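You operate a simulated robot arm through the tools that you are given. There is no shell and no other tool. Be economical: measure what you need, move in short steps, check, and stop when the job is done.

You run a simulated robot arm. Do the job below in one go: nothing can be reset, and whatever is moved stays where it is left.

Task
Restart the network: router off, modem off, wait till dark, modem on, wait for LINK, router on.
Fine: the network switch stays on.

The check looks at the end state, three seconds after you hand in, the way a careful person would. Anything else that was tipped, shoved, dropped, spilled or broken makes it a failure.

Robot
A 7-joint arm with a two-finger parallel gripper, fixed in place. Base frame: the origin is at the foot of the arm, x ahead of it, y to its left, z up; the work surface is at about z = 0.74. Lengths are in m, angles in degrees, forces in N, time in s.
With the tool pointing down near the work surface it reaches from about 0.32 to 0.78 m from the base axis. Its first joint turns from -166.0 to 166.0 degrees. Payload 3.91 kg.
The tool frame sits at the grasp point between the pads (the TCP): z along the fingers, y along the line on which they close. The tips reach 0.03 m beyond it. The gripper opens to 0.11 m. The fingers are 0.02 m wide and 0.01 m thick; the gripper's body (0.048 by 0.112 m) begins 0.055 m behind the TCP.
Orientation is that of the tool frame in the base frame, as [roll, pitch, yaw] about the fixed x, y, z axes, in that order (R = Rz(yaw) Ry(pitch) Rx(roll)). With the fingers straight down and closing along the base's y, the tool's x points along the base's -x, its y along +y and its z along -z.

Tools
- The arm moves only by the tool apply_moves. Its arguments are lists of equal length, an entry for each row: "hand": the gripper command, from -1 (fully open) to 1 (shut), values between in proportion; "delta_pos": the shift along the tool's x, y, z in m, a list of three; "delta_rot": the turn, a rotation vector about the tool's x, y, z in degrees, a list of three. In form: {"hand": [hand, ...], "delta_pos": [[x, y, z], ...], "delta_rot": [[rx, ry, rz], ...]}. A call has 1 to 12 rows; each row is the pose to reach, as a shift and turn from the pose commanded when the call began, along the tool's axes at that moment. Each row takes 0.2 s and may step no farther than 0.05 m and 8.6 degrees from the row before; otherwise, or with a gripper value out of range, the whole call is refused. A pose out of reach is approached as far as the arm can. The call stops where the force on the tool passes 60 N (or 10 N more than at its start, if that is more) or the arm is blocked; 0.2 s more then pass. Each finger travels about 0.153 m/s and halts on what it meets, pressing with about 43 N; the grip force reading is that of the motor and also rises with nothing between the fingers. The clock runs only during rows and for 0.2 s after the last one: add rows that repeat a pose to give the fingers time. It gives the time, the measured TCP pose, the force on the tool (base axes), the opening and the grip force at its end, in the units of the frame above (readings bear some noise), with the torque about the TCP (base axes, N m) and any sound that the robot's microphone picked up, and new pictures: "pictures" is both (left out), scene, wrist or none.
- Cameras (640 x 400 px; columns grow to the right, rows downward): "scene" is fixed at [0.2091, 0.5088, 1.6632]; the picture's right is [-0.60, -0.80, 0.00], its down [-0.55, 0.41, -0.73] and it looks along [0.59, -0.44, -0.68] (base axes); focal length 338 px, centre (320, 200). "wrist" rides on the gripper at [0.077, 0.007, -0.114] in the tool frame; the picture's right is [-0.09, 1.00, 0.00], its down [-0.80, -0.07, -0.59] and it looks along [-0.59, -0.05, 0.80] (tool axes); focal length 270 px, centre (320, 200). There is no depth. A picture from a camera that has moved, and an enlarged one, comes with that camera's place and axes in the base frame and with its lens. The place of the scene camera against the robot may be out by one fixed shift of up to 0.018 m in any direction.
- slide_trunk(by): slides the trunk up (or, below 0, down) by that many m; the arm rides with it, the base frame stays. It gives what a move gives, with no picture.
- enlarge(camera, box): a new picture of the part [left, top, right, bottom] of that camera's present view, enlarged. It takes no simulated time.
- job_done(): hands the job in; it is judged then, once.

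Work in short steps. Places have to be worked out from the pictures, the camera data and where the tool is seen: move nearer, look again, correct. Check each grasp and each placing, and mend what went wrong. You have 120 turns and 200 pictures in all, those below and enlarged ones among them. Open the gripper and draw the arm clear of the work before you hand the job in, unless the task says otherwise; then end with one line.

The tools are called after ">>>" by a JSON object that holds its "method" and its "body". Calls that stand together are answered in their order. apply_moves: Moves the arm, as the interface text tells. Its arguments: {"type":"object","properties":{"hand":{"type":"array"},"delta_pos":{"type":"array"},"delta_rot":{"type":"array"},"pictures":{"type":"string","enum":["both","scene","wrist","none"]}},"required":["hand","delta_pos","delta_rot"]} The other tools are called the same way: slide_trunk (by) slides the trunk up or down; enlarge (camera, box) takes an enlarged picture of a part of a camera's view; job_done () hands the job in.

At the start:

```text
clock: 0.0
tcp_pos: [0.4721, 0.1176, 1.2995]
tool_rot: [180.0, 0.0, -179.9]
contact_force: [0.3, 0.2, 0.9]
moment: [0.04, 0.01, -0.01]
opening: 0.11
finger_force: 0.1
trunk travel left (down, up): [-0.575, 0.035]
```

scene: 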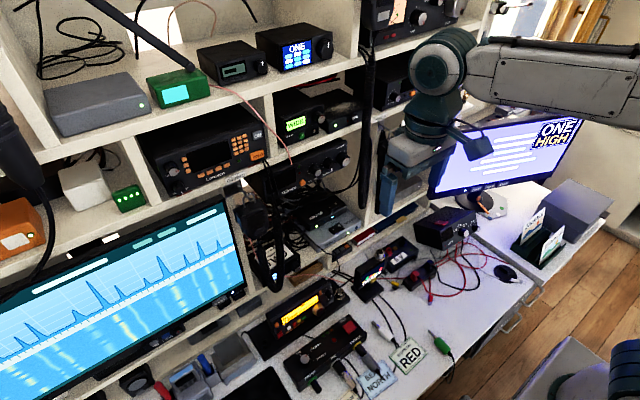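
wrist: 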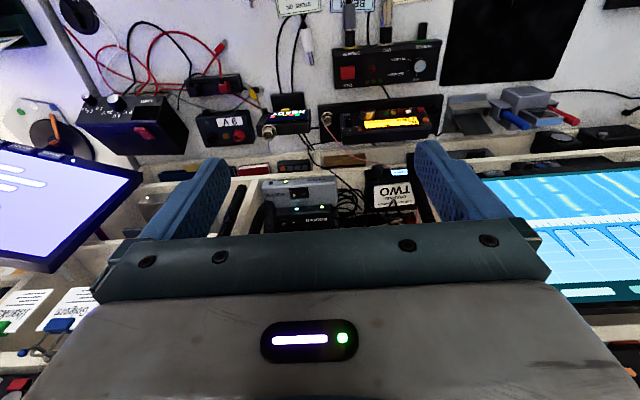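

The scene is cluttered; I enlarge parts of the scene picture to find the router, modem and network switch.

>>> {"method": "enlarge", "body": {"camera": "scene", "box": [0, 40, 200, 240]}}

>>> {"method": "enlarge", "body": {"camera": "scene", "box": [200, 20, 400, 220]}}

>>> {"method": "enlarge", "body": {"camera": "scene", "box": [220, 200, 460, 400]}}

>>> {"method": "enlarge", "body": {"camera": "scene", "box": [340, 140, 620, 320]}}

>>> {"method": "enlarge", "body": {"camera": "wrist", "box": [180, 0, 460, 230]}}

```text
2.00 times, centred on (100, 140) of scene
camera zoom: at [0.2091, 0.5088, 1.6632], right [-0.6, -0.8, 0.0], down [-0.55, 0.41, -0.73], along [0.59, -0.44, -0.68], focal length 677 px, centre (760, 320)
```

zoom: 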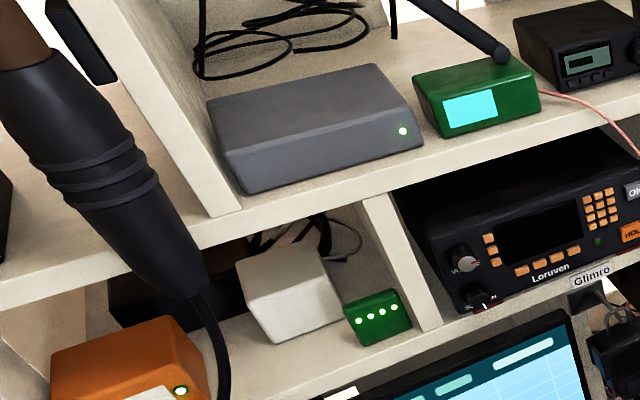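

```text
2.00 times, centred on (300, 120) of scene
camera zoom: at [0.2091, 0.5088, 1.6632], right [-0.6, -0.8, 0.0], down [-0.55, 0.41, -0.73], along [0.59, -0.44, -0.68], focal length 677 px, centre (360, 360)
```

zoom: 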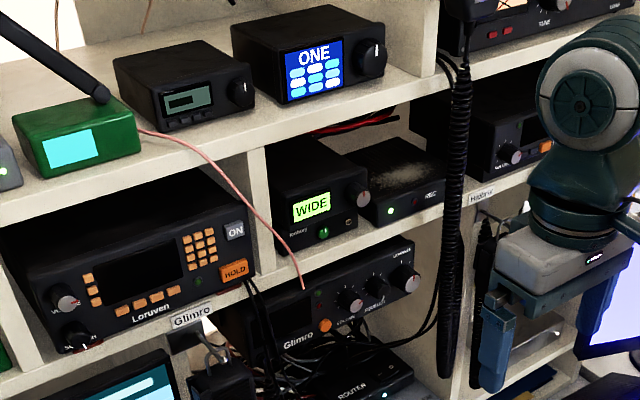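

```text
2.00 times, centred on (340, 300) of scene
camera zoom: at [0.2091, 0.5088, 1.6632], right [-0.6, -0.8, 0.0], down [-0.55, 0.41, -0.73], along [0.59, -0.44, -0.68], focal length 677 px, centre (280, 0)
```

zoom: 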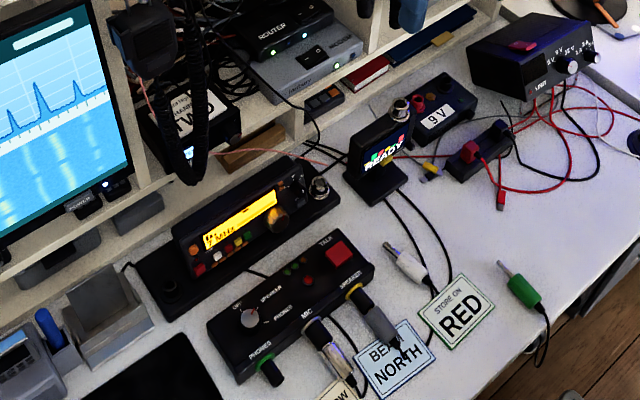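

```text
2.22 times, centred on (480, 230) of scene
camera zoom: at [0.2091, 0.5088, 1.6632], right [-0.6, -0.8, 0.0], down [-0.55, 0.41, -0.73], along [0.59, -0.44, -0.68], focal length 752 px, centre (-36, 133)
```

zoom: 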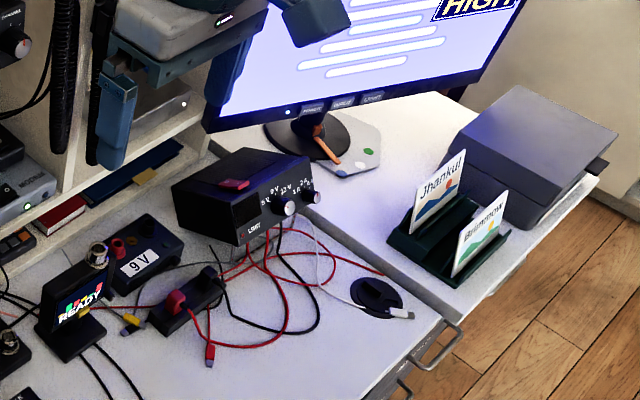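

```text
1.74 times, centred on (320, 115) of wrist
camera zoom: at [0.3949, 0.1237, 1.4151], right [0.09, 1.0, 0.0], down [0.8, -0.07, 0.59], along [0.59, -0.05, -0.8], focal length 470 px, centre (320, 348)
```

zoom: 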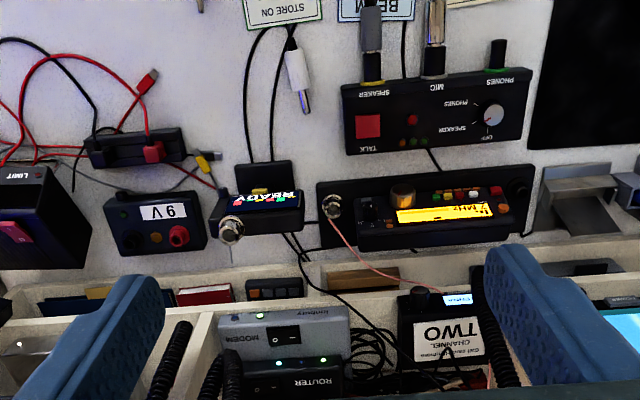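

The modem (grey) with the router (black) stacked on it sits in a lower shelf bay; I look closer at their switches and lamps.

>>> {"method": "enlarge", "body": {"camera": "scene", "box": [270, 160, 390, 260]}}

>>> {"method": "enlarge", "body": {"camera": "wrist", "box": [240, 150, 340, 240]}}

```text
4.00 times, centred on (330, 210) of scene
camera zoom: at [0.2091, 0.5088, 1.6632], right [-0.6, -0.8, 0.0], down [-0.55, 0.41, -0.73], along [0.59, -0.44, -0.68], focal length 1353 px, centre (280, 160)
```

zoom: 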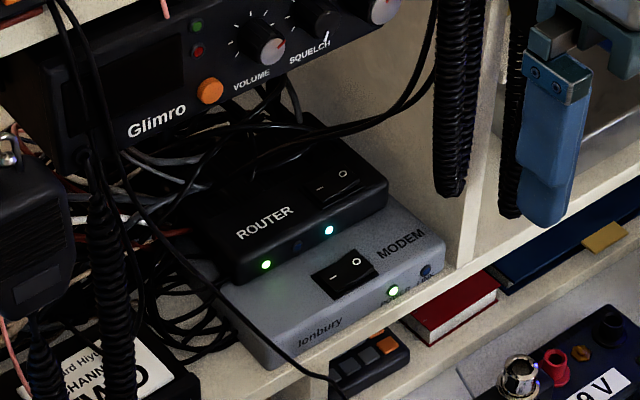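

```text
4.44 times, centred on (290, 195) of wrist
camera zoom: at [0.3949, 0.1237, 1.4151], right [0.09, 1.0, 0.0], down [0.8, -0.07, 0.59], along [0.59, -0.05, -0.8], focal length 1201 px, centre (453, 222)
```

zoom: 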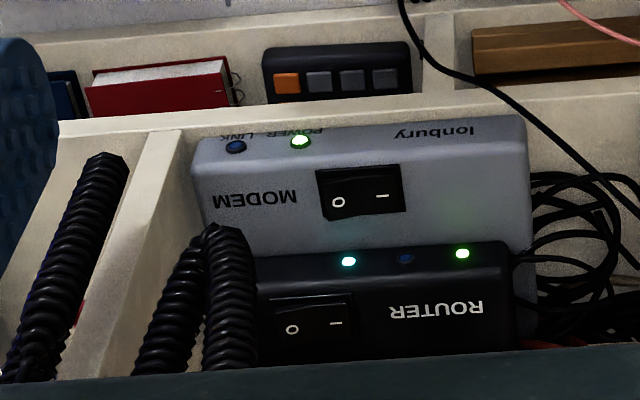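

Modem rocker is near (0.747, 0.045, 0.90), router rocker near (0.796, 0.016, 0.937), "O" towards −y on both, and a coiled cord hangs near (0.695, −0.005, ≥0.99). I lower the trunk a bit and tilt the tool forward for a level look into the bay.

>>> {"method": "slide_trunk", "body": {"by": -0.15}}

>>> {"method": "apply_moves", "body": {"hand": [1, 1, 1, 1, 1], "delta_pos": [[0, 0, 0], [0, 0, 0], [0, 0, 0], [0, 0, 0], [0, 0, 0]], "delta_rot": [[0, -8, 0], [0, -16, 0], [0, -24, 0], [0, -30, 0], [0, -30, 0]]}}

```text
clock: 1.8
tcp_pos: [0.4724, 0.1171, 1.1486]
tool_rot: [179.9, 0.0, 180.0]
contact_force: [0.1, -1.1, -0.2]
moment: [0.03, -0.02, -0.02]
opening: 0.1102
finger_force: 0.2
trunk travel left (down, up): [-0.425, 0.185]
```

```text
clock: 3.0
tcp_pos: [0.4729, 0.1178, 1.1505]
tool_rot: [-180.0, 30.1, 179.9]
contact_force: [-0.4, -0.4, -0.6]
moment: [0.01, 0.02, -0.04]
opening: 0.0
finger_force: 38.0
trunk travel left (down, up): [-0.425, 0.185]
camera wrist: at [0.3483, 0.1238, 1.2112], right [0.08, 1.0, 0.04], down [0.39, -0.07, 0.92], along [0.92, -0.05, -0.4], focal length 270 px, centre (320, 200)
```

scene: 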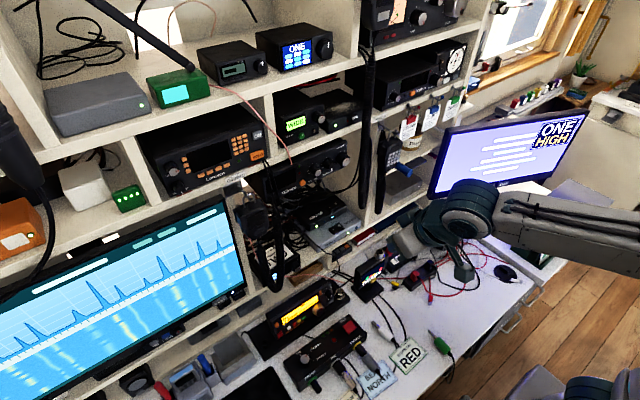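
wrist: 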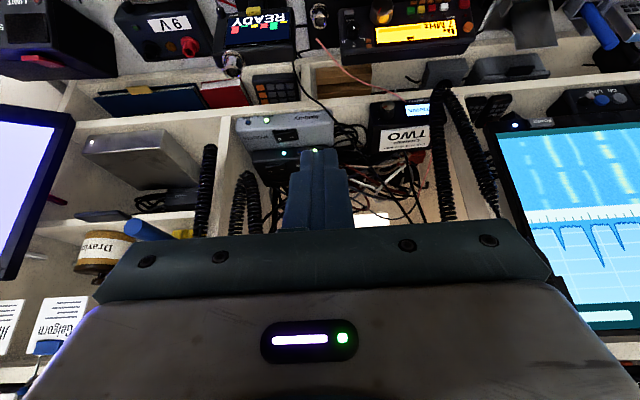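

The gripper body blocks the view upward into the bay. I roll the tool +90° about its own axis (camera then on the left side), which also makes the gripper narrow sideways.

>>> {"method": "apply_moves", "body": {"hand": [1, 1, 1, 1, 1, 1, 1, 1, 1, 1, 1, 1], "delta_pos": [[0, 0, 0], [0, 0, 0], [0, 0, 0], [0, 0, 0], [0, 0, 0], [0, 0, 0], [0, 0, 0], [0, 0, 0], [0, 0, 0], [0, 0, 0], [0, 0, 0], [0, 0, 0]], "delta_rot": [[0, 0, 8], [0, 0, 16], [0, 0, 24], [0, 0, 32], [0, 0, 40], [0, 0, 48], [0, 0, 56], [0, 0, 64], [0, 0, 72], [0, 0, 80], [0, 0, 88], [0, 0, 90]], "pictures": "wrist"}}

```text
clock: 5.5
tcp_pos: [0.4718, 0.1177, 1.1502]
tool_rot: [150.0, -0.1, 89.9]
contact_force: [0.3, 1.0, 0.4]
moment: [-0.01, 0.01, 0.03]
opening: 0.0
finger_force: 37.9
trunk travel left (down, up): [-0.425, 0.185]
camera wrist: at [0.4209, 0.1933, 1.2531], right [0.86, -0.09, 0.5], down [-0.36, -0.8, 0.48], along [0.36, -0.59, -0.72], focal length 270 px, centre (320, 200)
```

wrist: 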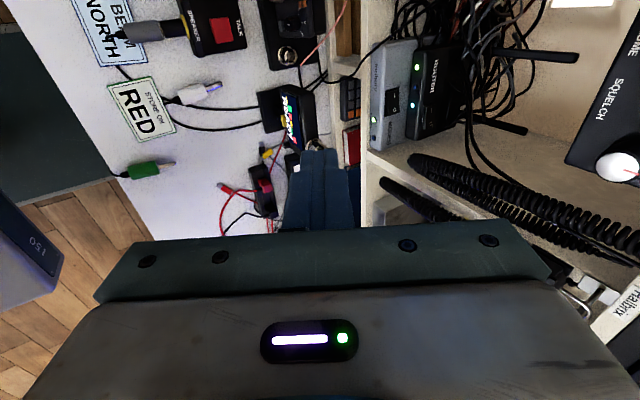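

That works; I continue to 180° so the camera rides above the gripper looking into the bay upright.

>>> {"method": "apply_moves", "body": {"hand": [1, 1, 1, 1, 1, 1, 1, 1, 1, 1, 1, 1], "delta_pos": [[0, 0, 0], [0, 0, 0], [0, 0, 0], [0, 0, 0], [0, 0, 0], [0, 0, 0], [0, 0, 0], [0, 0, 0], [0, 0, 0], [0, 0, 0], [0, 0, 0], [0, 0, 0]], "delta_rot": [[0, 0, 8], [0, 0, 16], [0, 0, 24], [0, 0, 32], [0, 0, 40], [0, 0, 48], [0, 0, 56], [0, 0, 64], [0, 0, 72], [0, 0, 80], [0, 0, 88], [0, 0, 90]], "pictures": "wrist"}}

```text
clock: 8.2
tcp_pos: [0.4719, 0.118, 1.1494]
tool_rot: [-179.9, -30.0, -0.2]
contact_force: [0.0, -0.8, -0.2]
moment: [-0.05, -0.03, 0.01]
opening: 0.0
finger_force: 37.4
trunk travel left (down, up): [-0.425, 0.185]
camera wrist: at [0.4813, 0.1102, 1.2882], right [-0.08, -1.0, -0.04], down [-0.99, 0.07, 0.11], along [-0.11, 0.05, -0.99], focal length 270 px, centre (320, 200)
```

wrist: 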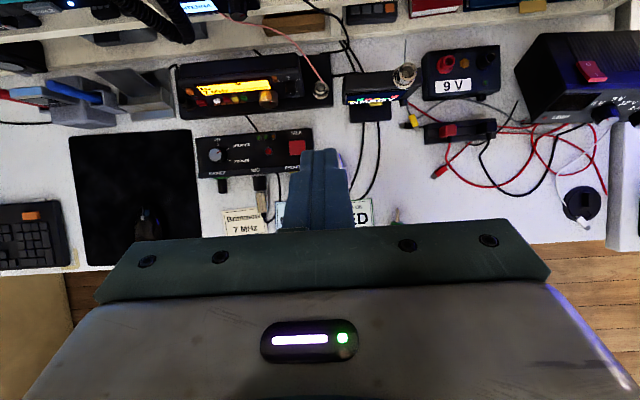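

Now tilt another 40° forward so the camera looks into the shelf.

>>> {"method": "apply_moves", "body": {"hand": [1, 1, 1, 1, 1, 1], "delta_pos": [[0, 0, 0], [0, 0, 0], [0, 0, 0], [0, 0, 0], [0, 0, 0], [0, 0, 0]], "delta_rot": [[0, 8, 0], [0, 16, 0], [0, 24, 0], [0, 32, 0], [0, 40, 0], [0, 40, 0]], "pictures": "both"}}

```text
clock: 9.1
tcp_pos: [0.4973, 0.0288, 1.1388]
tool_rot: [-174.4, -53.5, -15.2]
contact_force: [-0.1, -0.4, 0.1]
moment: [0.01, -0.01, -0.01]
opening: 0.0
finger_force: 38.3
trunk travel left (down, up): [-0.425, 0.185]
stopped in row 4: the arm was blocked; the commanded pose is now the measured one
camera wrist: at [0.4481, 0.0229, 1.2691], right [-0.24, -0.96, -0.13], down [-0.92, 0.26, -0.29], along [0.31, 0.05, -0.95], focal length 270 px, centre (320, 200)
```

scene: 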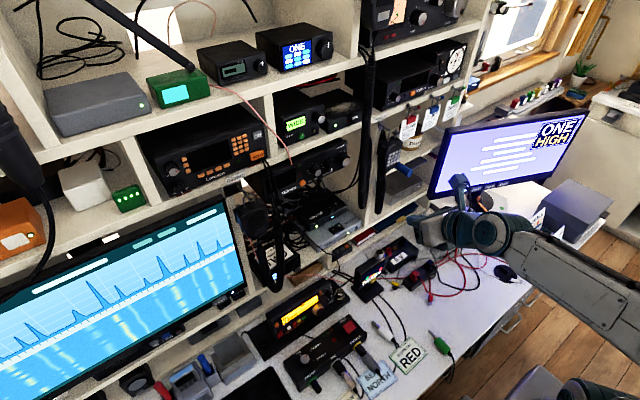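
wrist: 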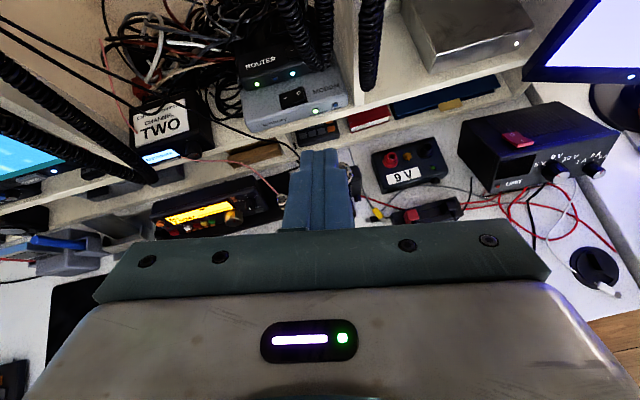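

The arm stopped at a joint limit (too folded so close in) and drifted sideways, with no contact force. I move farther forward, to about (0.57, 0.06, 1.08), and square up the yaw.

>>> {"method": "apply_moves", "body": {"hand": [1, 1, 1, 1], "delta_pos": [[-0.0035, -0.0135, 0.03], [-0.007, -0.027, 0.06], [-0.0103, -0.0405, 0.0896], [-0.0103, -0.0405, 0.0896]], "delta_rot": [[2.2, -0.3, -3], [4.4, -0.6, -6], [6.6, -0.9, -9], [6.6, -0.9, -9]], "pictures": "wrist"}}

```text
clock: 10.1
tcp_pos: [0.5679, 0.0614, 1.0816]
tool_rot: [180.0, -53.1, 0.4]
contact_force: [0.4, 0.3, 0.2]
moment: [0.0, 0.0, 0.02]
opening: 0.0001
finger_force: 37.9
trunk travel left (down, up): [-0.425, 0.185]
camera wrist: at [0.523, 0.0541, 1.213], right [-0.05, -1.0, -0.07], down [-0.96, 0.07, -0.28], along [0.29, 0.05, -0.96], focal length 270 px, centre (320, 200)
```

wrist: 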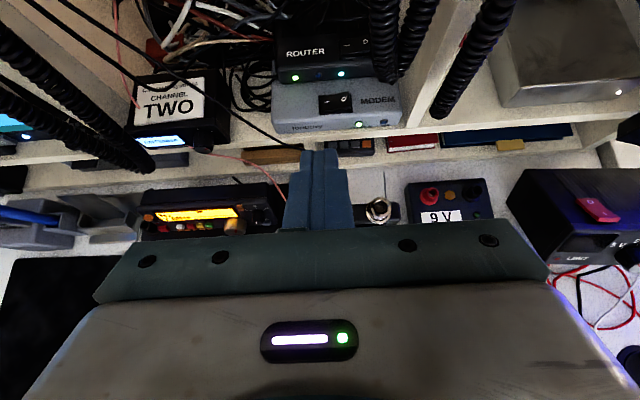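

Good pose with the camera above. I enlarge for rockers, cords and lamps.

>>> {"method": "enlarge", "body": {"camera": "wrist", "box": [250, 0, 450, 140]}}

```text
2.86 times, centred on (350, 70) of wrist
camera zoom: at [0.523, 0.0541, 1.213], right [-0.05, -1.0, -0.07], down [-0.96, 0.07, -0.28], along [0.29, 0.05, -0.96], focal length 772 px, centre (234, 571)
```

zoom: 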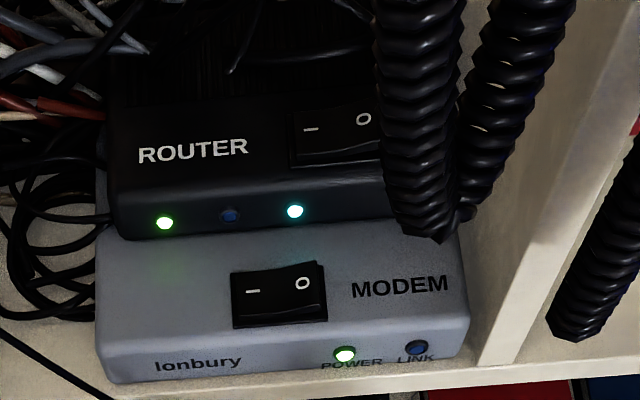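

Estimates agree: modem rocker ≈ (0.757, 0.041, 0.889), router rocker ≈ (0.812, 0.011, 0.926); coil cord loop at (0.695, −0.006, ≥0.99) blocks a straight approach to the router, so I'll likely approach from the left. I need to see the left side and what is overhead, so tilt up more.

>>> {"method": "enlarge", "body": {"camera": "wrist", "box": [60, 0, 310, 170]}}

>>> {"method": "apply_moves", "body": {"hand": [1, 1, 1, 1], "delta_pos": [[0, 0, 0], [0, 0, 0], [0, 0, 0], [0, 0, 0]], "delta_rot": [[0, 8, 0], [0, 16, 0], [0, 24, 0], [0, 24, 0]], "pictures": "wrist"}}

```text
2.35 times, centred on (185, 85) of wrist
camera zoom: at [0.523, 0.0541, 1.213], right [-0.05, -1.0, -0.07], down [-0.96, 0.07, -0.28], along [0.29, 0.05, -0.96], focal length 636 px, centre (638, 471)
```

zoom: 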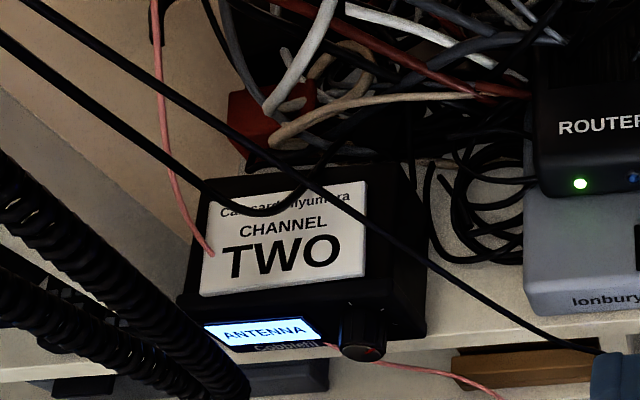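

```text
clock: 11.1
tcp_pos: [0.5689, 0.0627, 1.0798]
tool_rot: [179.9, -77.2, 0.4]
contact_force: [-0.9, -0.2, -0.1]
moment: [0.0, 0.02, -0.01]
opening: 0.0
finger_force: 37.4
trunk travel left (down, up): [-0.425, 0.185]
camera wrist: at [0.4742, 0.0539, 1.1821], right [-0.02, -1.0, -0.09], down [-0.76, 0.07, -0.65], along [0.65, 0.05, -0.76], focal length 270 px, centre (320, 200)
```

wrist: 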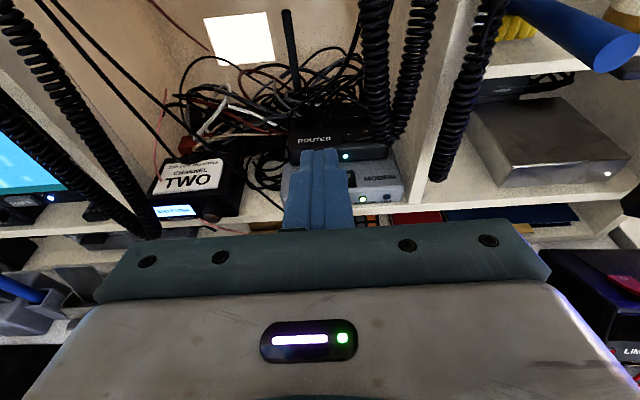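

I tilt a further 25° to see the Glimro radio and its lower edge above the router.

>>> {"method": "apply_moves", "body": {"hand": [1, 1, 1, 1], "delta_pos": [[0, 0, 0], [0, 0, 0], [0, 0, 0], [0, 0, 0]], "delta_rot": [[0, 8, 0], [0, 16, 0], [0, 24, 0], [0, 24, 0]], "pictures": "wrist"}}

```text
clock: 12.1
tcp_pos: [0.5678, 0.0623, 1.0798]
tool_rot: [0.2, -79.0, -180.0]
contact_force: [0.2, -0.1, -0.9]
moment: [0.0, 0.01, 0.01]
opening: 0.0004
finger_force: 37.1
trunk travel left (down, up): [-0.425, 0.185]
camera wrist: at [0.4416, 0.0538, 1.1346], right [0.02, -1.0, -0.09], down [-0.43, 0.07, -0.9], along [0.9, 0.06, -0.43], focal length 270 px, centre (320, 200)
```

wrist: 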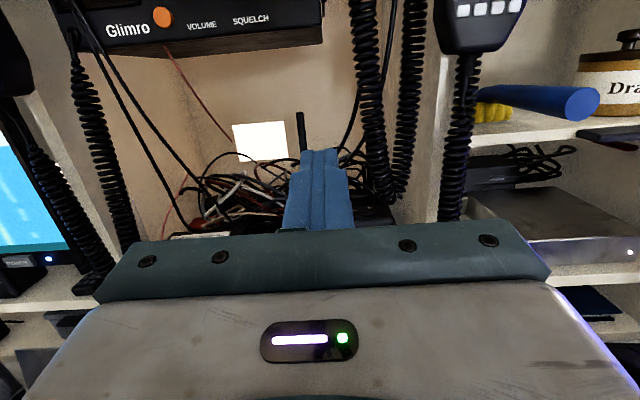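

The Glimro's underside is at z≈1.17 with its front at x≈0.71, so there is clear height over the router. Thin wires hang left at y≳0.15, the coil at y≲0.01, so I will enter through the gap with the tool at 45° down, rolled 90° (narrow side), azimuth about −25°. First I untilt to 45°.

>>> {"method": "apply_moves", "body": {"hand": [1, 1, 1, 1, 1, 1, 1, 1], "delta_pos": [[0, 0, 0], [0, 0, 0], [0, 0, 0], [0, 0, 0], [0, 0, 0], [0, 0, 0], [0, 0, 0], [0, 0, 0]], "delta_rot": [[0, -8, 0], [0, -16, 0], [0, -24, 0], [0, -32, 0], [0, -40, 0], [0, -48, 0], [0, -56, 0], [0, -56, 0]], "pictures": "none"}}

>>> {"method": "apply_moves", "body": {"hand": [1, 1, 1, 1, 1, 1, 1, 1, 1, 1, 1, 1], "delta_pos": [[0, 0, 0], [0, 0, 0], [0, 0, 0], [0, 0, 0], [0, 0, 0], [0, 0, 0], [0, 0, 0], [0, 0, 0], [0, 0, 0], [0, 0, 0], [0, 0, 0], [0, 0, 0]], "delta_rot": [[0, 0, -8], [0, 0, -16], [0, 0, -24], [0, 0, -32], [0, 0, -40], [0, 0, -48], [0, 0, -56], [0, 0, -64], [0, 0, -72], [0, 0, -80], [0, 0, -88], [0, 0, -90]], "pictures": "scene"}}

```text
clock: 13.8
tcp_pos: [0.5695, 0.0626, 1.0809]
tool_rot: [179.3, -45.0, 1.1]
contact_force: [0.1, 0.7, -0.9]
moment: [0.0, -0.03, 0.01]
opening: 0.0
finger_force: 37.8
out of reach, approached as far as the arm can: row 6, 7
trunk travel left (down, up): [-0.425, 0.185]
```

```text
clock: 16.4
tcp_pos: [0.5692, 0.0613, 1.0807]
tool_rot: [135.1, 0.1, 90.3]
contact_force: [1.6, 0.0, -0.7]
moment: [0.01, 0.0, -0.01]
opening: 0.0001
finger_force: 38.0
trunk travel left (down, up): [-0.425, 0.185]
```

scene: 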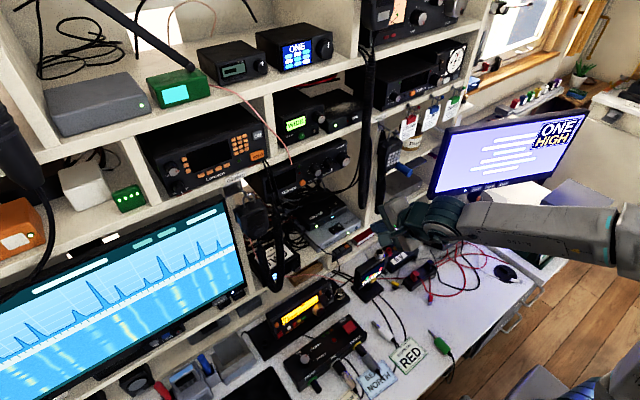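

Orientation is as wanted; next yaw −25° and shift to about (0.62, 0.08, 1.10), then look.

>>> {"method": "apply_moves", "body": {"hand": [1, 1, 1, 1], "delta_pos": [[0.006, 0.017, 0.008], [0.012, 0.034, 0.016], [0.019, 0.0495, 0.0226], [0.019, 0.0495, 0.0226]], "delta_rot": [[0, -5.9, 5.9], [0, -11.8, 11.8], [0, -17.7, 17.7], [0, -17.7, 17.7]], "pictures": "both"}}

```text
clock: 17.4
tcp_pos: [0.6206, 0.081, 1.0987]
tool_rot: [134.8, 0.1, 65.2]
contact_force: [0.4, 0.4, -0.2]
moment: [-0.02, 0.02, 0.0]
opening: 0.0001
finger_force: 37.4
trunk travel left (down, up): [-0.425, 0.185]
camera wrist: at [0.5837, 0.1825, 1.1856], right [0.6, -0.38, 0.71], down [-0.76, -0.53, 0.37], along [0.23, -0.76, -0.6], focal length 270 px, centre (320, 200)
```

scene: 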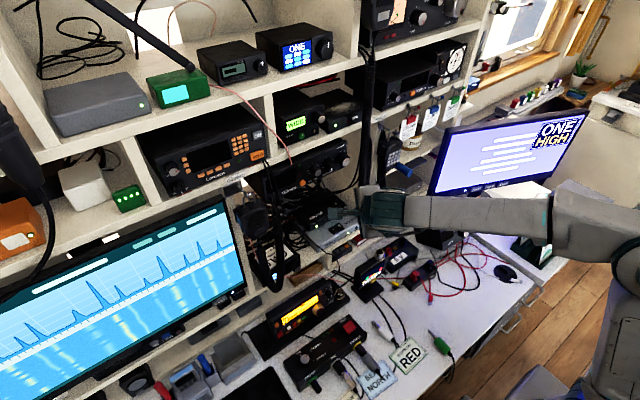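
wrist: 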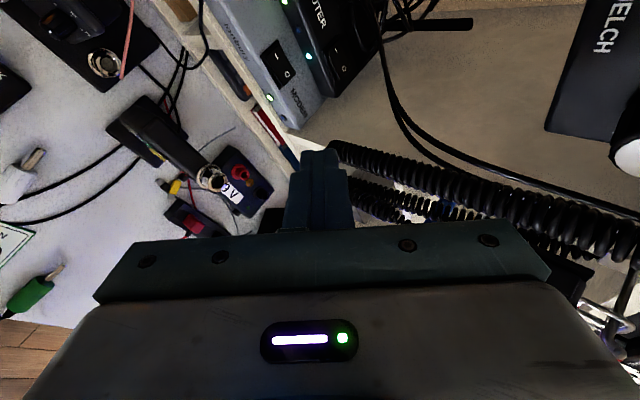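

This view shows both rockers well; I enlarge to triangulate them.

>>> {"method": "enlarge", "body": {"camera": "wrist", "box": [230, 0, 390, 130]}}

```text
3.08 times, centred on (310, 65) of wrist
camera zoom: at [0.5837, 0.1825, 1.1856], right [0.6, -0.38, 0.71], down [-0.76, -0.53, 0.37], along [0.23, -0.76, -0.6], focal length 832 px, centre (351, 615)
```

zoom: 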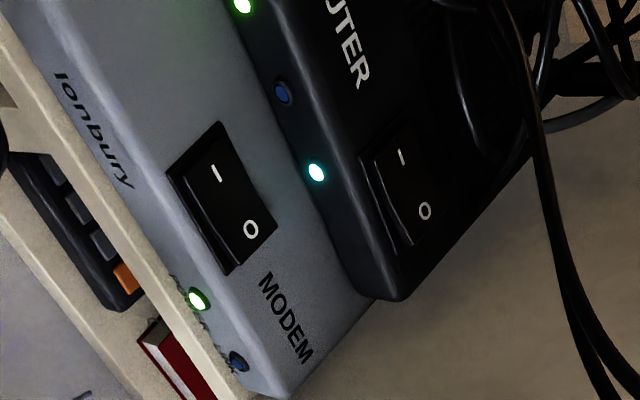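

Refined: modem rocker centre (0.750, 0.043, 0.900), router rocker centre (0.807, 0.012, 0.937). The coil's left edge may be near y≈0.02–0.03, so I increase azimuth to −40° and descend to a pre-entry point (0.65, 0.09, 1.03).

>>> {"method": "apply_moves", "body": {"hand": [1, 1, 1, 1], "delta_pos": [[0.007, -0.011, 0.0215], [0.0135, -0.022, 0.043], [0.0204, -0.0329, 0.0647], [0.0204, -0.0329, 0.0647]], "delta_rot": [[0, -3.5, 3.5], [0, -7, 7], [0, -10.6, 10.6], [0, -10.6, 10.6]], "pictures": "both"}}

```text
clock: 18.4
tcp_pos: [0.6502, 0.0907, 1.028]
tool_rot: [134.9, 0.0, 50.1]
contact_force: [1.0, 0.8, -0.6]
moment: [0.01, -0.01, -0.02]
opening: 0.0
finger_force: 37.7
trunk travel left (down, up): [-0.425, 0.185]
camera wrist: at [0.6413, 0.1985, 1.1149], right [0.48, -0.52, 0.71], down [-0.87, -0.31, 0.37], along [0.03, -0.8, -0.6], focal length 270 px, centre (320, 200)
```

scene: 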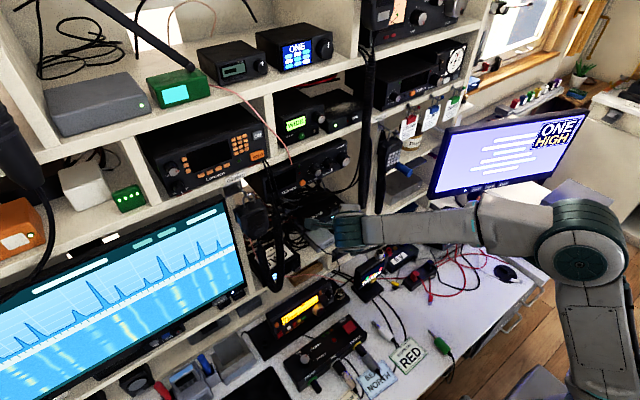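
wrist: 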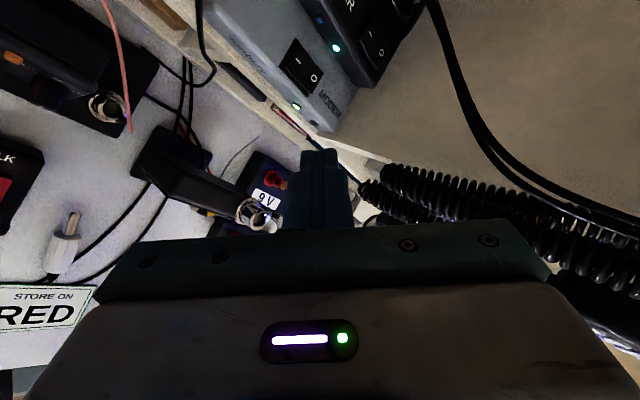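

The wrist link comes in from the −y side; before entering I enlarge the scene view to judge clearance to the coil and the Glimro.

>>> {"method": "enlarge", "body": {"camera": "scene", "box": [260, 130, 460, 290]}}

```text
2.50 times, centred on (360, 210) of scene
camera zoom: at [0.2091, 0.5088, 1.6632], right [-0.6, -0.8, 0.0], down [-0.55, 0.41, -0.73], along [0.59, -0.44, -0.68], focal length 846 px, centre (220, 175)
```

zoom: 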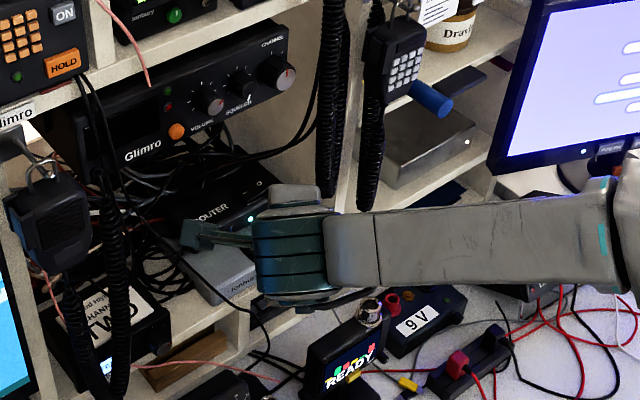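

The tool axis nearly aligns with the scene line of sight; the wrist would come close to the Glimro at 45°. I flatten the tool to 30° below horizontal so the wrist stays well below it, and lower 3 cm.

>>> {"method": "apply_moves", "body": {"hand": [1, 1, 1], "delta_pos": [[0, -0.0105, 0.0105], [0, -0.021, 0.021], [0, -0.021, 0.021]], "delta_rot": [[-7.5, 0, 0], [-15, 0, 0], [-15, 0, 0]], "pictures": "both"}}

```text
clock: 19.2
tcp_pos: [0.65, 0.091, 1.0007]
tool_rot: [119.9, 0.0, 50.2]
contact_force: [0.6, 0.0, -0.2]
moment: [0.03, 0.05, -0.01]
opening: 0.0
finger_force: 37.2
trunk travel left (down, up): [-0.425, 0.185]
camera wrist: at [0.6258, 0.2111, 1.0643], right [0.33, -0.39, 0.86], down [-0.94, -0.26, 0.23], along [0.14, -0.88, -0.45], focal length 270 px, centre (320, 200)
```

scene: 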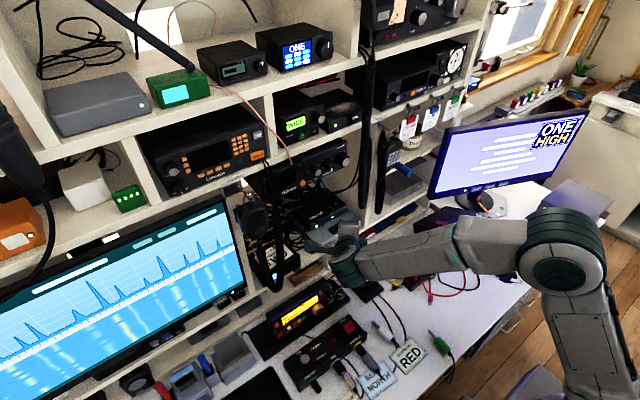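
wrist: 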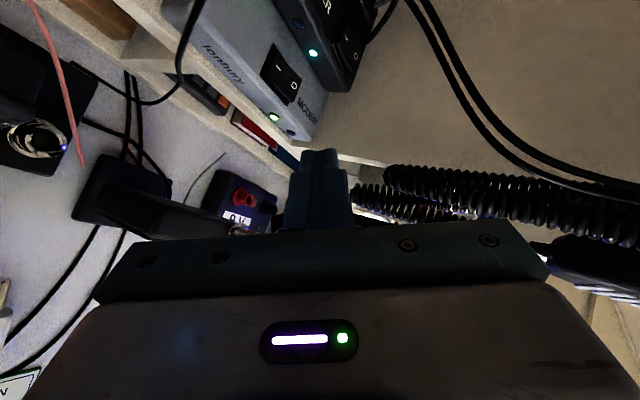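

Clear. I advance to (0.73, 0.055, 1.00) in short steps and look.

>>> {"method": "apply_moves", "body": {"hand": [1, 1, 1, 1], "delta_pos": [[0.008, 0.014, 0.0245], [0.016, 0.028, 0.049], [0.0236, 0.0422, 0.0731], [0.0236, 0.0422, 0.0731]], "delta_rot": [[0, 0, 0], [0, 0, 0], [0, 0, 0], [0, 0, 0]], "pictures": "both"}}

```text
clock: 20.2
tcp_pos: [0.7298, 0.0545, 1.0002]
tool_rot: [120.1, -0.1, 50.1]
contact_force: [-0.4, 0.3, 0.1]
moment: [0.0, 0.02, -0.01]
opening: 0.0
finger_force: 37.6
trunk travel left (down, up): [-0.425, 0.185]
camera wrist: at [0.7053, 0.1737, 1.0635], right [0.33, -0.39, 0.86], down [-0.94, -0.26, 0.24], along [0.14, -0.88, -0.45], focal length 270 px, centre (320, 200)
```

scene: 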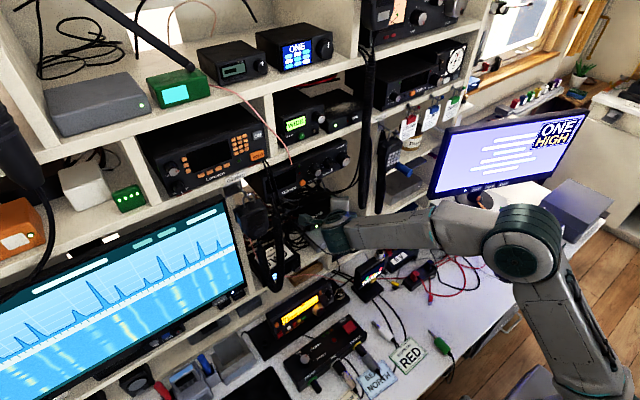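
wrist: 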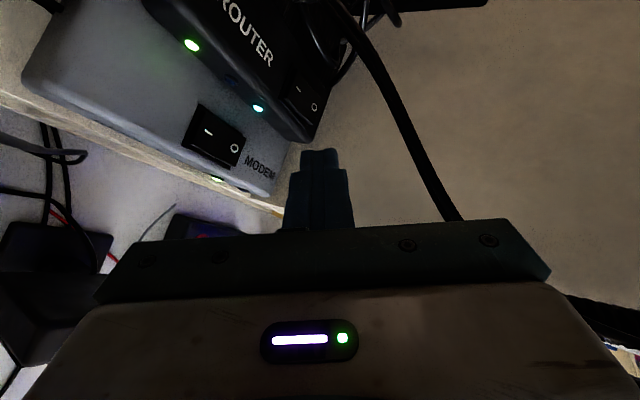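

The new view confirms the router rocker at (0.807, 0.012, 0.937). I move to hover over its O half: TCP (0.790, 0.0125, 1.0).

>>> {"method": "apply_moves", "body": {"hand": [1, 1, 1], "delta_pos": [[0.003, 0.018, 0.0316], [0.0061, 0.0365, 0.0632], [0.0061, 0.0365, 0.0632]], "delta_rot": [[0, 0, 0], [0, 0, 0], [0, 0, 0]], "pictures": "both"}}

>>> {"method": "enlarge", "body": {"camera": "scene", "box": [260, 150, 420, 270]}}

```text
clock: 21.1
tcp_pos: [0.7878, 0.0103, 1.0]
tool_rot: [120.0, 0.0, 50.3]
contact_force: [0.4, -0.5, 0.5]
moment: [0.05, 0.0, 0.0]
opening: 0.0002
finger_force: 38.1
trunk travel left (down, up): [-0.425, 0.185]
camera wrist: at [0.7636, 0.1317, 1.0645], right [0.33, -0.39, 0.86], down [-0.94, -0.26, 0.24], along [0.14, -0.88, -0.45], focal length 270 px, centre (320, 200)
```

scene: 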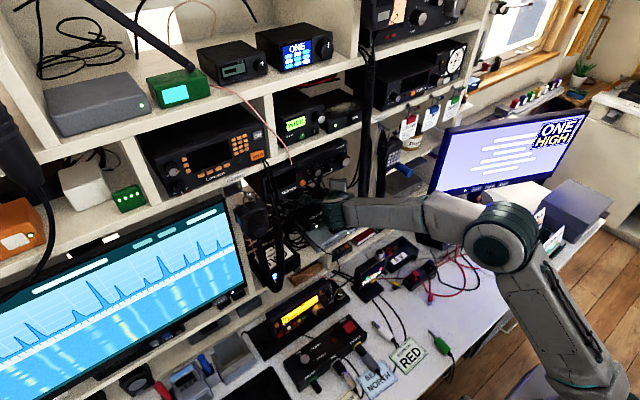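
wrist: 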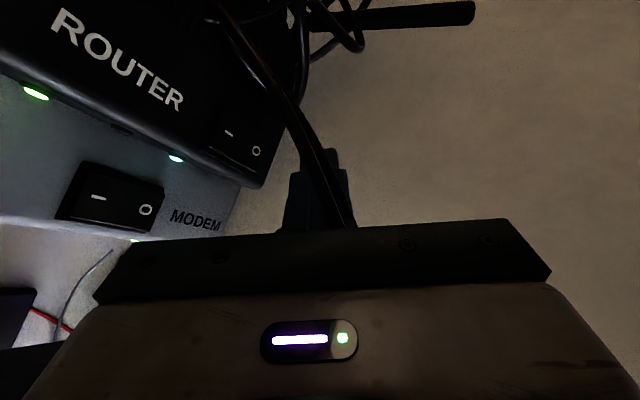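

```text
3.33 times, centred on (340, 210) of scene
camera zoom: at [0.2091, 0.5088, 1.6632], right [-0.6, -0.8, 0.0], down [-0.55, 0.41, -0.73], along [0.59, -0.44, -0.68], focal length 1128 px, centre (253, 167)
```

zoom: 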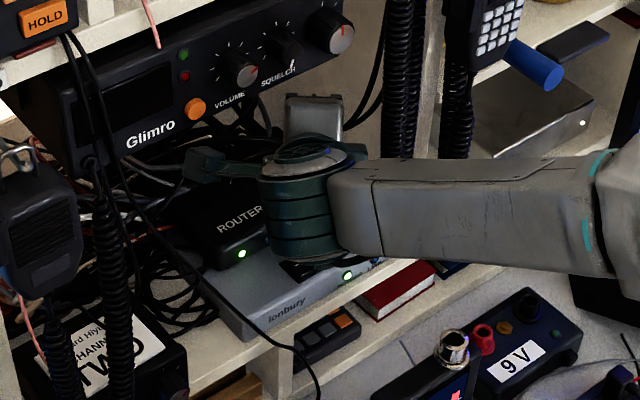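

Wires over the router appear right beside the fingers. I enlarge the wrist view to see whether they touch, before pressing.

>>> {"method": "enlarge", "body": {"camera": "wrist", "box": [180, 80, 400, 240]}}

```text
2.50 times, centred on (290, 160) of wrist
camera zoom: at [0.7636, 0.1317, 1.0645], right [0.33, -0.39, 0.86], down [-0.94, -0.26, 0.24], along [0.14, -0.88, -0.45], focal length 676 px, centre (395, 300)
```

zoom: 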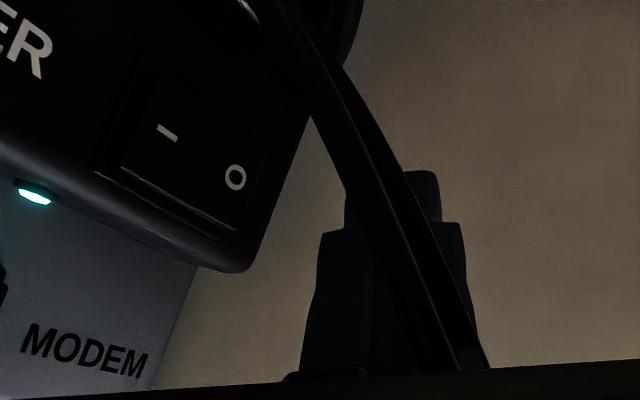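

Two thin wires pass by the left of the fingers just ahead of the palm; no force is felt. I flatten the tool 8° more and drop 2 cm to move the palm away from them.

>>> {"method": "apply_moves", "body": {"hand": [1, 1, 1], "delta_pos": [[0.003, -0.009, 0.004], [0.003, -0.0186, 0.0078], [0.003, -0.0186, 0.0078]], "delta_rot": [[-8, 0, 0], [-8, 0, 0], [-8, 0, 0]], "pictures": "wrist"}}

>>> {"method": "enlarge", "body": {"camera": "wrist", "box": [180, 80, 400, 240]}}

```text
clock: 21.9
tcp_pos: [0.7892, 0.0171, 0.981]
tool_rot: [112.0, 0.0, 50.2]
contact_force: [-1.3, 0.6, 0.6]
moment: [0.01, -0.01, -0.04]
opening: 0.0
finger_force: 37.6
trunk travel left (down, up): [-0.425, 0.185]
camera wrist: at [0.7579, 0.1415, 1.0304], right [0.23, -0.31, 0.92], down [-0.96, -0.25, 0.16], along [0.18, -0.92, -0.35], focal length 270 px, centre (320, 200)
```

wrist: 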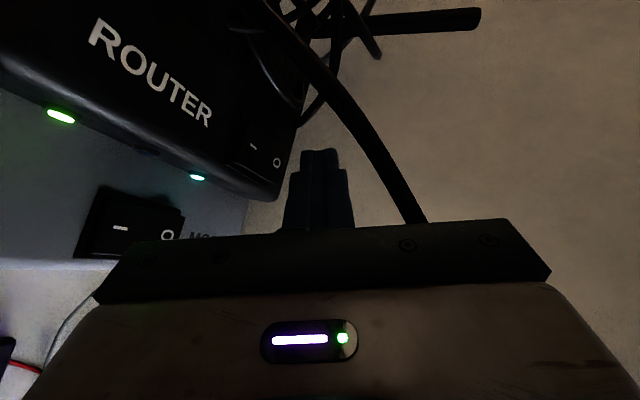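

```text
2.50 times, centred on (290, 160) of wrist
camera zoom: at [0.7579, 0.1415, 1.0304], right [0.23, -0.31, 0.92], down [-0.96, -0.25, 0.16], along [0.18, -0.92, -0.35], focal length 676 px, centre (395, 300)
```

zoom: 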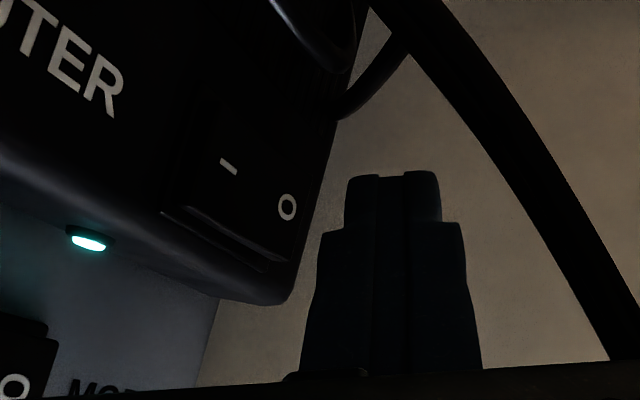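

The wires are now above the fingers, and the predicted contact lies on the O mark (≈0.806, −0.004, 0.94). I press straight down in small steps.

>>> {"method": "apply_moves", "body": {"hand": [1, 1, 1, 1, 1], "delta_pos": [[-0.0044, -0.0107, 0.0055], [-0.0044, -0.0153, 0.0074], [-0.0044, -0.0181, 0.0085], [-0.0044, -0.0209, 0.0096], [-0.0044, -0.0237, 0.0107]], "delta_rot": [[0, 0, 0], [0, 0, 0], [0, 0, 0], [0, 0, 0], [0, 0, 0]], "pictures": "wrist"}}

>>> {"method": "enlarge", "body": {"camera": "wrist", "box": [180, 80, 400, 240]}}

```text
clock: 23.1
tcp_pos: [0.7874, 0.0124, 0.9613]
tool_rot: [111.4, -0.1, 50.1]
contact_force: [5.5, 0.0, 24.9]
moment: [-0.27, -0.74, 0.02]
opening: 0.0
finger_force: 37.4
trunk travel left (down, up): [-0.425, 0.185]
camera wrist: at [0.7557, 0.1375, 1.0102], right [0.22, -0.3, 0.93], down [-0.96, -0.25, 0.15], along [0.18, -0.92, -0.34], focal length 270 px, centre (320, 200)
```

wrist: 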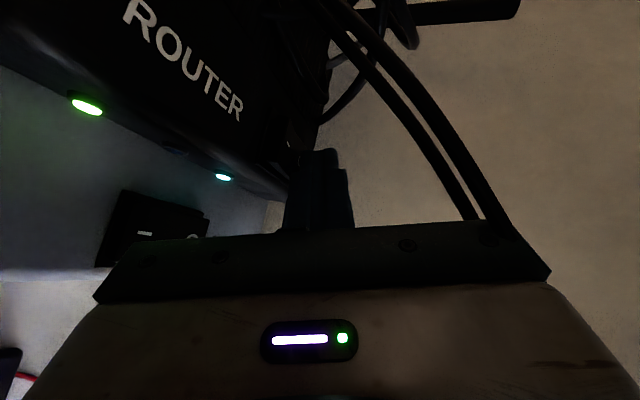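

```text
2.50 times, centred on (290, 160) of wrist
camera zoom: at [0.7557, 0.1375, 1.0102], right [0.22, -0.3, 0.93], down [-0.96, -0.25, 0.15], along [0.18, -0.92, -0.34], focal length 676 px, centre (395, 300)
```

zoom: 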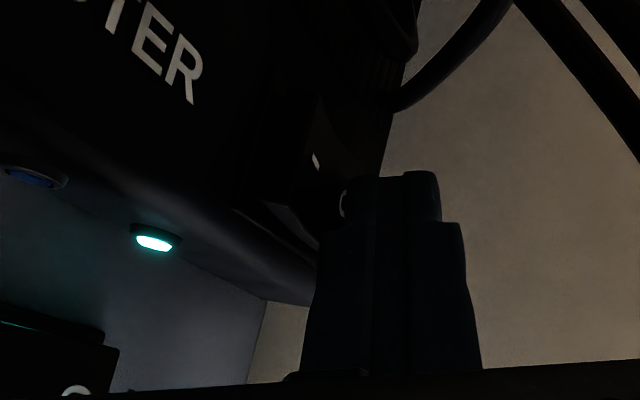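

Contact with 25 N at the O side, but lamps are still on and no click. I press a little farther.

>>> {"method": "apply_moves", "body": {"hand": [1, 1, 1], "delta_pos": [[0, -0.0028, 0.0011], [0, -0.0056, 0.0022], [0, -0.0084, 0.0033]], "delta_rot": [[0, 0, 0], [0, 0, 0], [0, 0, 0]], "pictures": "wrist"}}

>>> {"method": "enlarge", "body": {"camera": "wrist", "box": [180, 80, 400, 240]}}

```text
clock: 23.9
tcp_pos: [0.7863, 0.0122, 0.9596]
tool_rot: [110.8, -0.7, 50.2]
contact_force: [5.2, -0.5, 51.8]
moment: [-0.49, -1.42, 0.01]
opening: 0.0
finger_force: 37.8
trunk travel left (down, up): [-0.425, 0.185]
camera wrist: at [0.7546, 0.1374, 1.0091], right [0.21, -0.3, 0.93], down [-0.96, -0.25, 0.14], along [0.19, -0.92, -0.34], focal length 270 px, centre (320, 200)
```

wrist: 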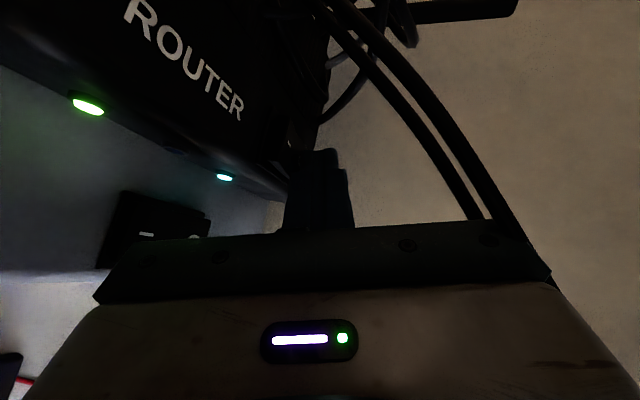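

```text
2.50 times, centred on (290, 160) of wrist
camera zoom: at [0.7546, 0.1374, 1.0091], right [0.21, -0.3, 0.93], down [-0.96, -0.25, 0.14], along [0.19, -0.92, -0.34], focal length 676 px, centre (395, 300)
```

zoom: 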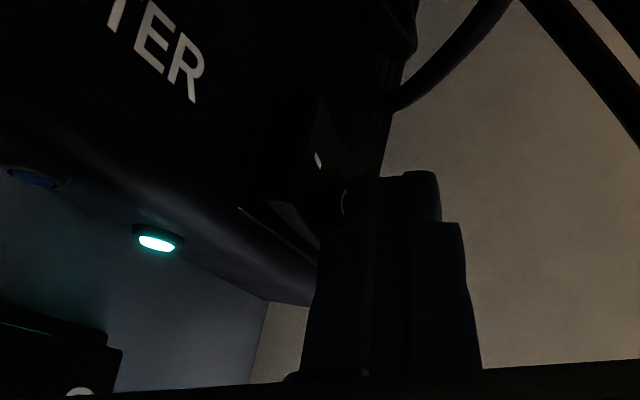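

52 N without travel and lamps still lit; I lift off 3 cm to look at the rocker's state.

>>> {"method": "apply_moves", "body": {"hand": [1, 1, 1], "delta_pos": [[0, 0.014, -0.0056], [0, 0.028, -0.0112], [0, 0.028, -0.0112]], "delta_rot": [[0, 0, 0], [0, 0, 0], [0, 0, 0]], "pictures": "wrist"}}

>>> {"method": "enlarge", "body": {"camera": "wrist", "box": [200, 90, 320, 210]}}

```text
clock: 24.6
tcp_pos: [0.7872, 0.014, 0.973]
tool_rot: [112.2, 0.1, 50.3]
contact_force: [-1.0, 0.1, 0.9]
moment: [-0.02, 0.0, 0.02]
opening: 0.0003
finger_force: 37.8
trunk travel left (down, up): [-0.425, 0.185]
camera wrist: at [0.7571, 0.1382, 1.0237], right [0.23, -0.31, 0.92], down [-0.96, -0.25, 0.16], along [0.18, -0.92, -0.35], focal length 270 px, centre (320, 200)
```

wrist: 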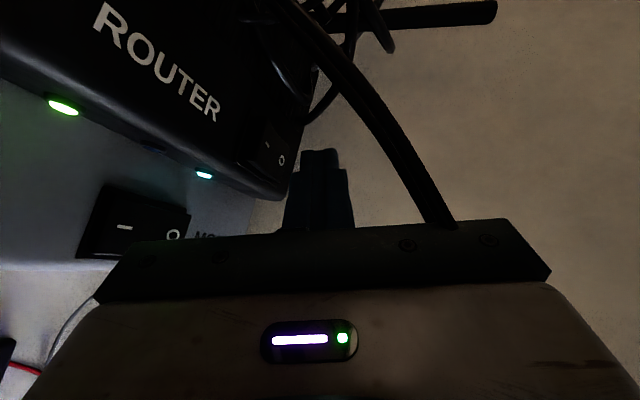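

```text
3.33 times, centred on (260, 150) of wrist
camera zoom: at [0.7571, 0.1382, 1.0237], right [0.23, -0.31, 0.92], down [-0.96, -0.25, 0.16], along [0.18, -0.92, -0.35], focal length 901 px, centre (520, 367)
```

zoom: 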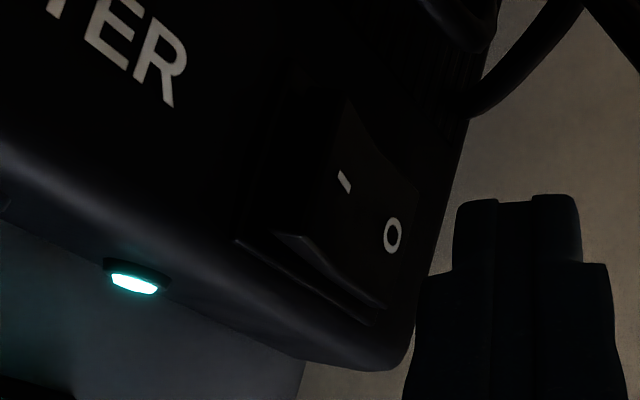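

The rocker now seems to show its I end raised (i.e. at O). Lamps may fade slowly; I wait two seconds and compare.

>>> {"method": "apply_moves", "body": {"hand": [1, 1, 1, 1, 1, 1, 1, 1, 1, 1], "delta_pos": [[0, 0.01, -0.004], [0, 0.01, -0.004], [0, 0.01, -0.004], [0, 0.01, -0.004], [0, 0.01, -0.004], [0, 0.01, -0.004], [0, 0.01, -0.004], [0, 0.01, -0.004], [0, 0.01, -0.004], [0, 0.01, -0.004]], "delta_rot": [[0, 0, 0], [0, 0, 0], [0, 0, 0], [0, 0, 0], [0, 0, 0], [0, 0, 0], [0, 0, 0], [0, 0, 0], [0, 0, 0], [0, 0, 0]], "pictures": "wrist"}}

>>> {"method": "enlarge", "body": {"camera": "wrist", "box": [50, 60, 330, 260]}}

```text
clock: 26.9
tcp_pos: [0.7868, 0.0133, 0.9866]
tool_rot: [112.0, 0.0, 50.2]
contact_force: [0.0, 0.8, 0.5]
moment: [-0.05, 0.03, 0.01]
opening: 0.0
finger_force: 37.5
trunk travel left (down, up): [-0.425, 0.185]
camera wrist: at [0.7569, 0.1375, 1.0369], right [0.23, -0.31, 0.92], down [-0.96, -0.25, 0.16], along [0.18, -0.92, -0.35], focal length 270 px, centre (320, 200)
```

wrist: 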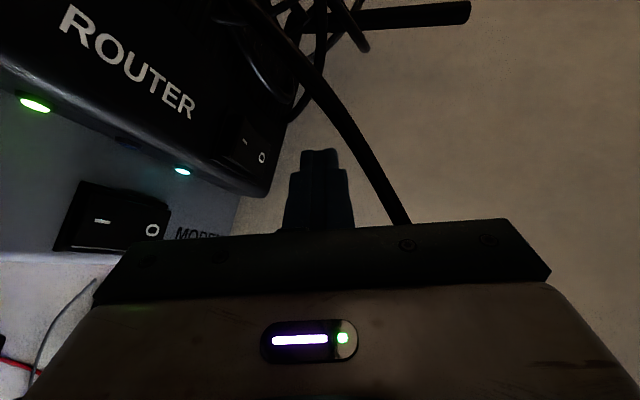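

```text
2.00 times, centred on (190, 160) of wrist
camera zoom: at [0.7569, 0.1375, 1.0369], right [0.23, -0.31, 0.92], down [-0.96, -0.25, 0.16], along [0.18, -0.92, -0.35], focal length 541 px, centre (580, 280)
```

zoom: 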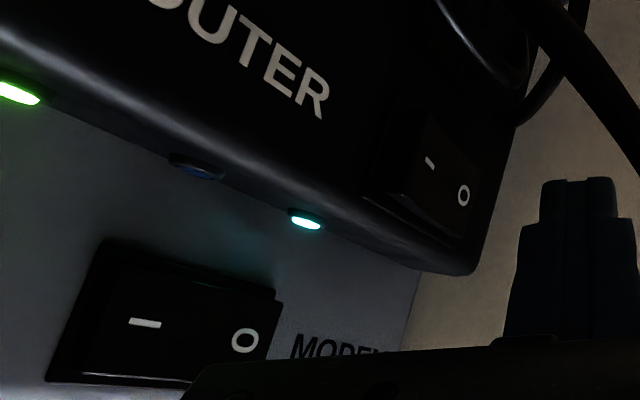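

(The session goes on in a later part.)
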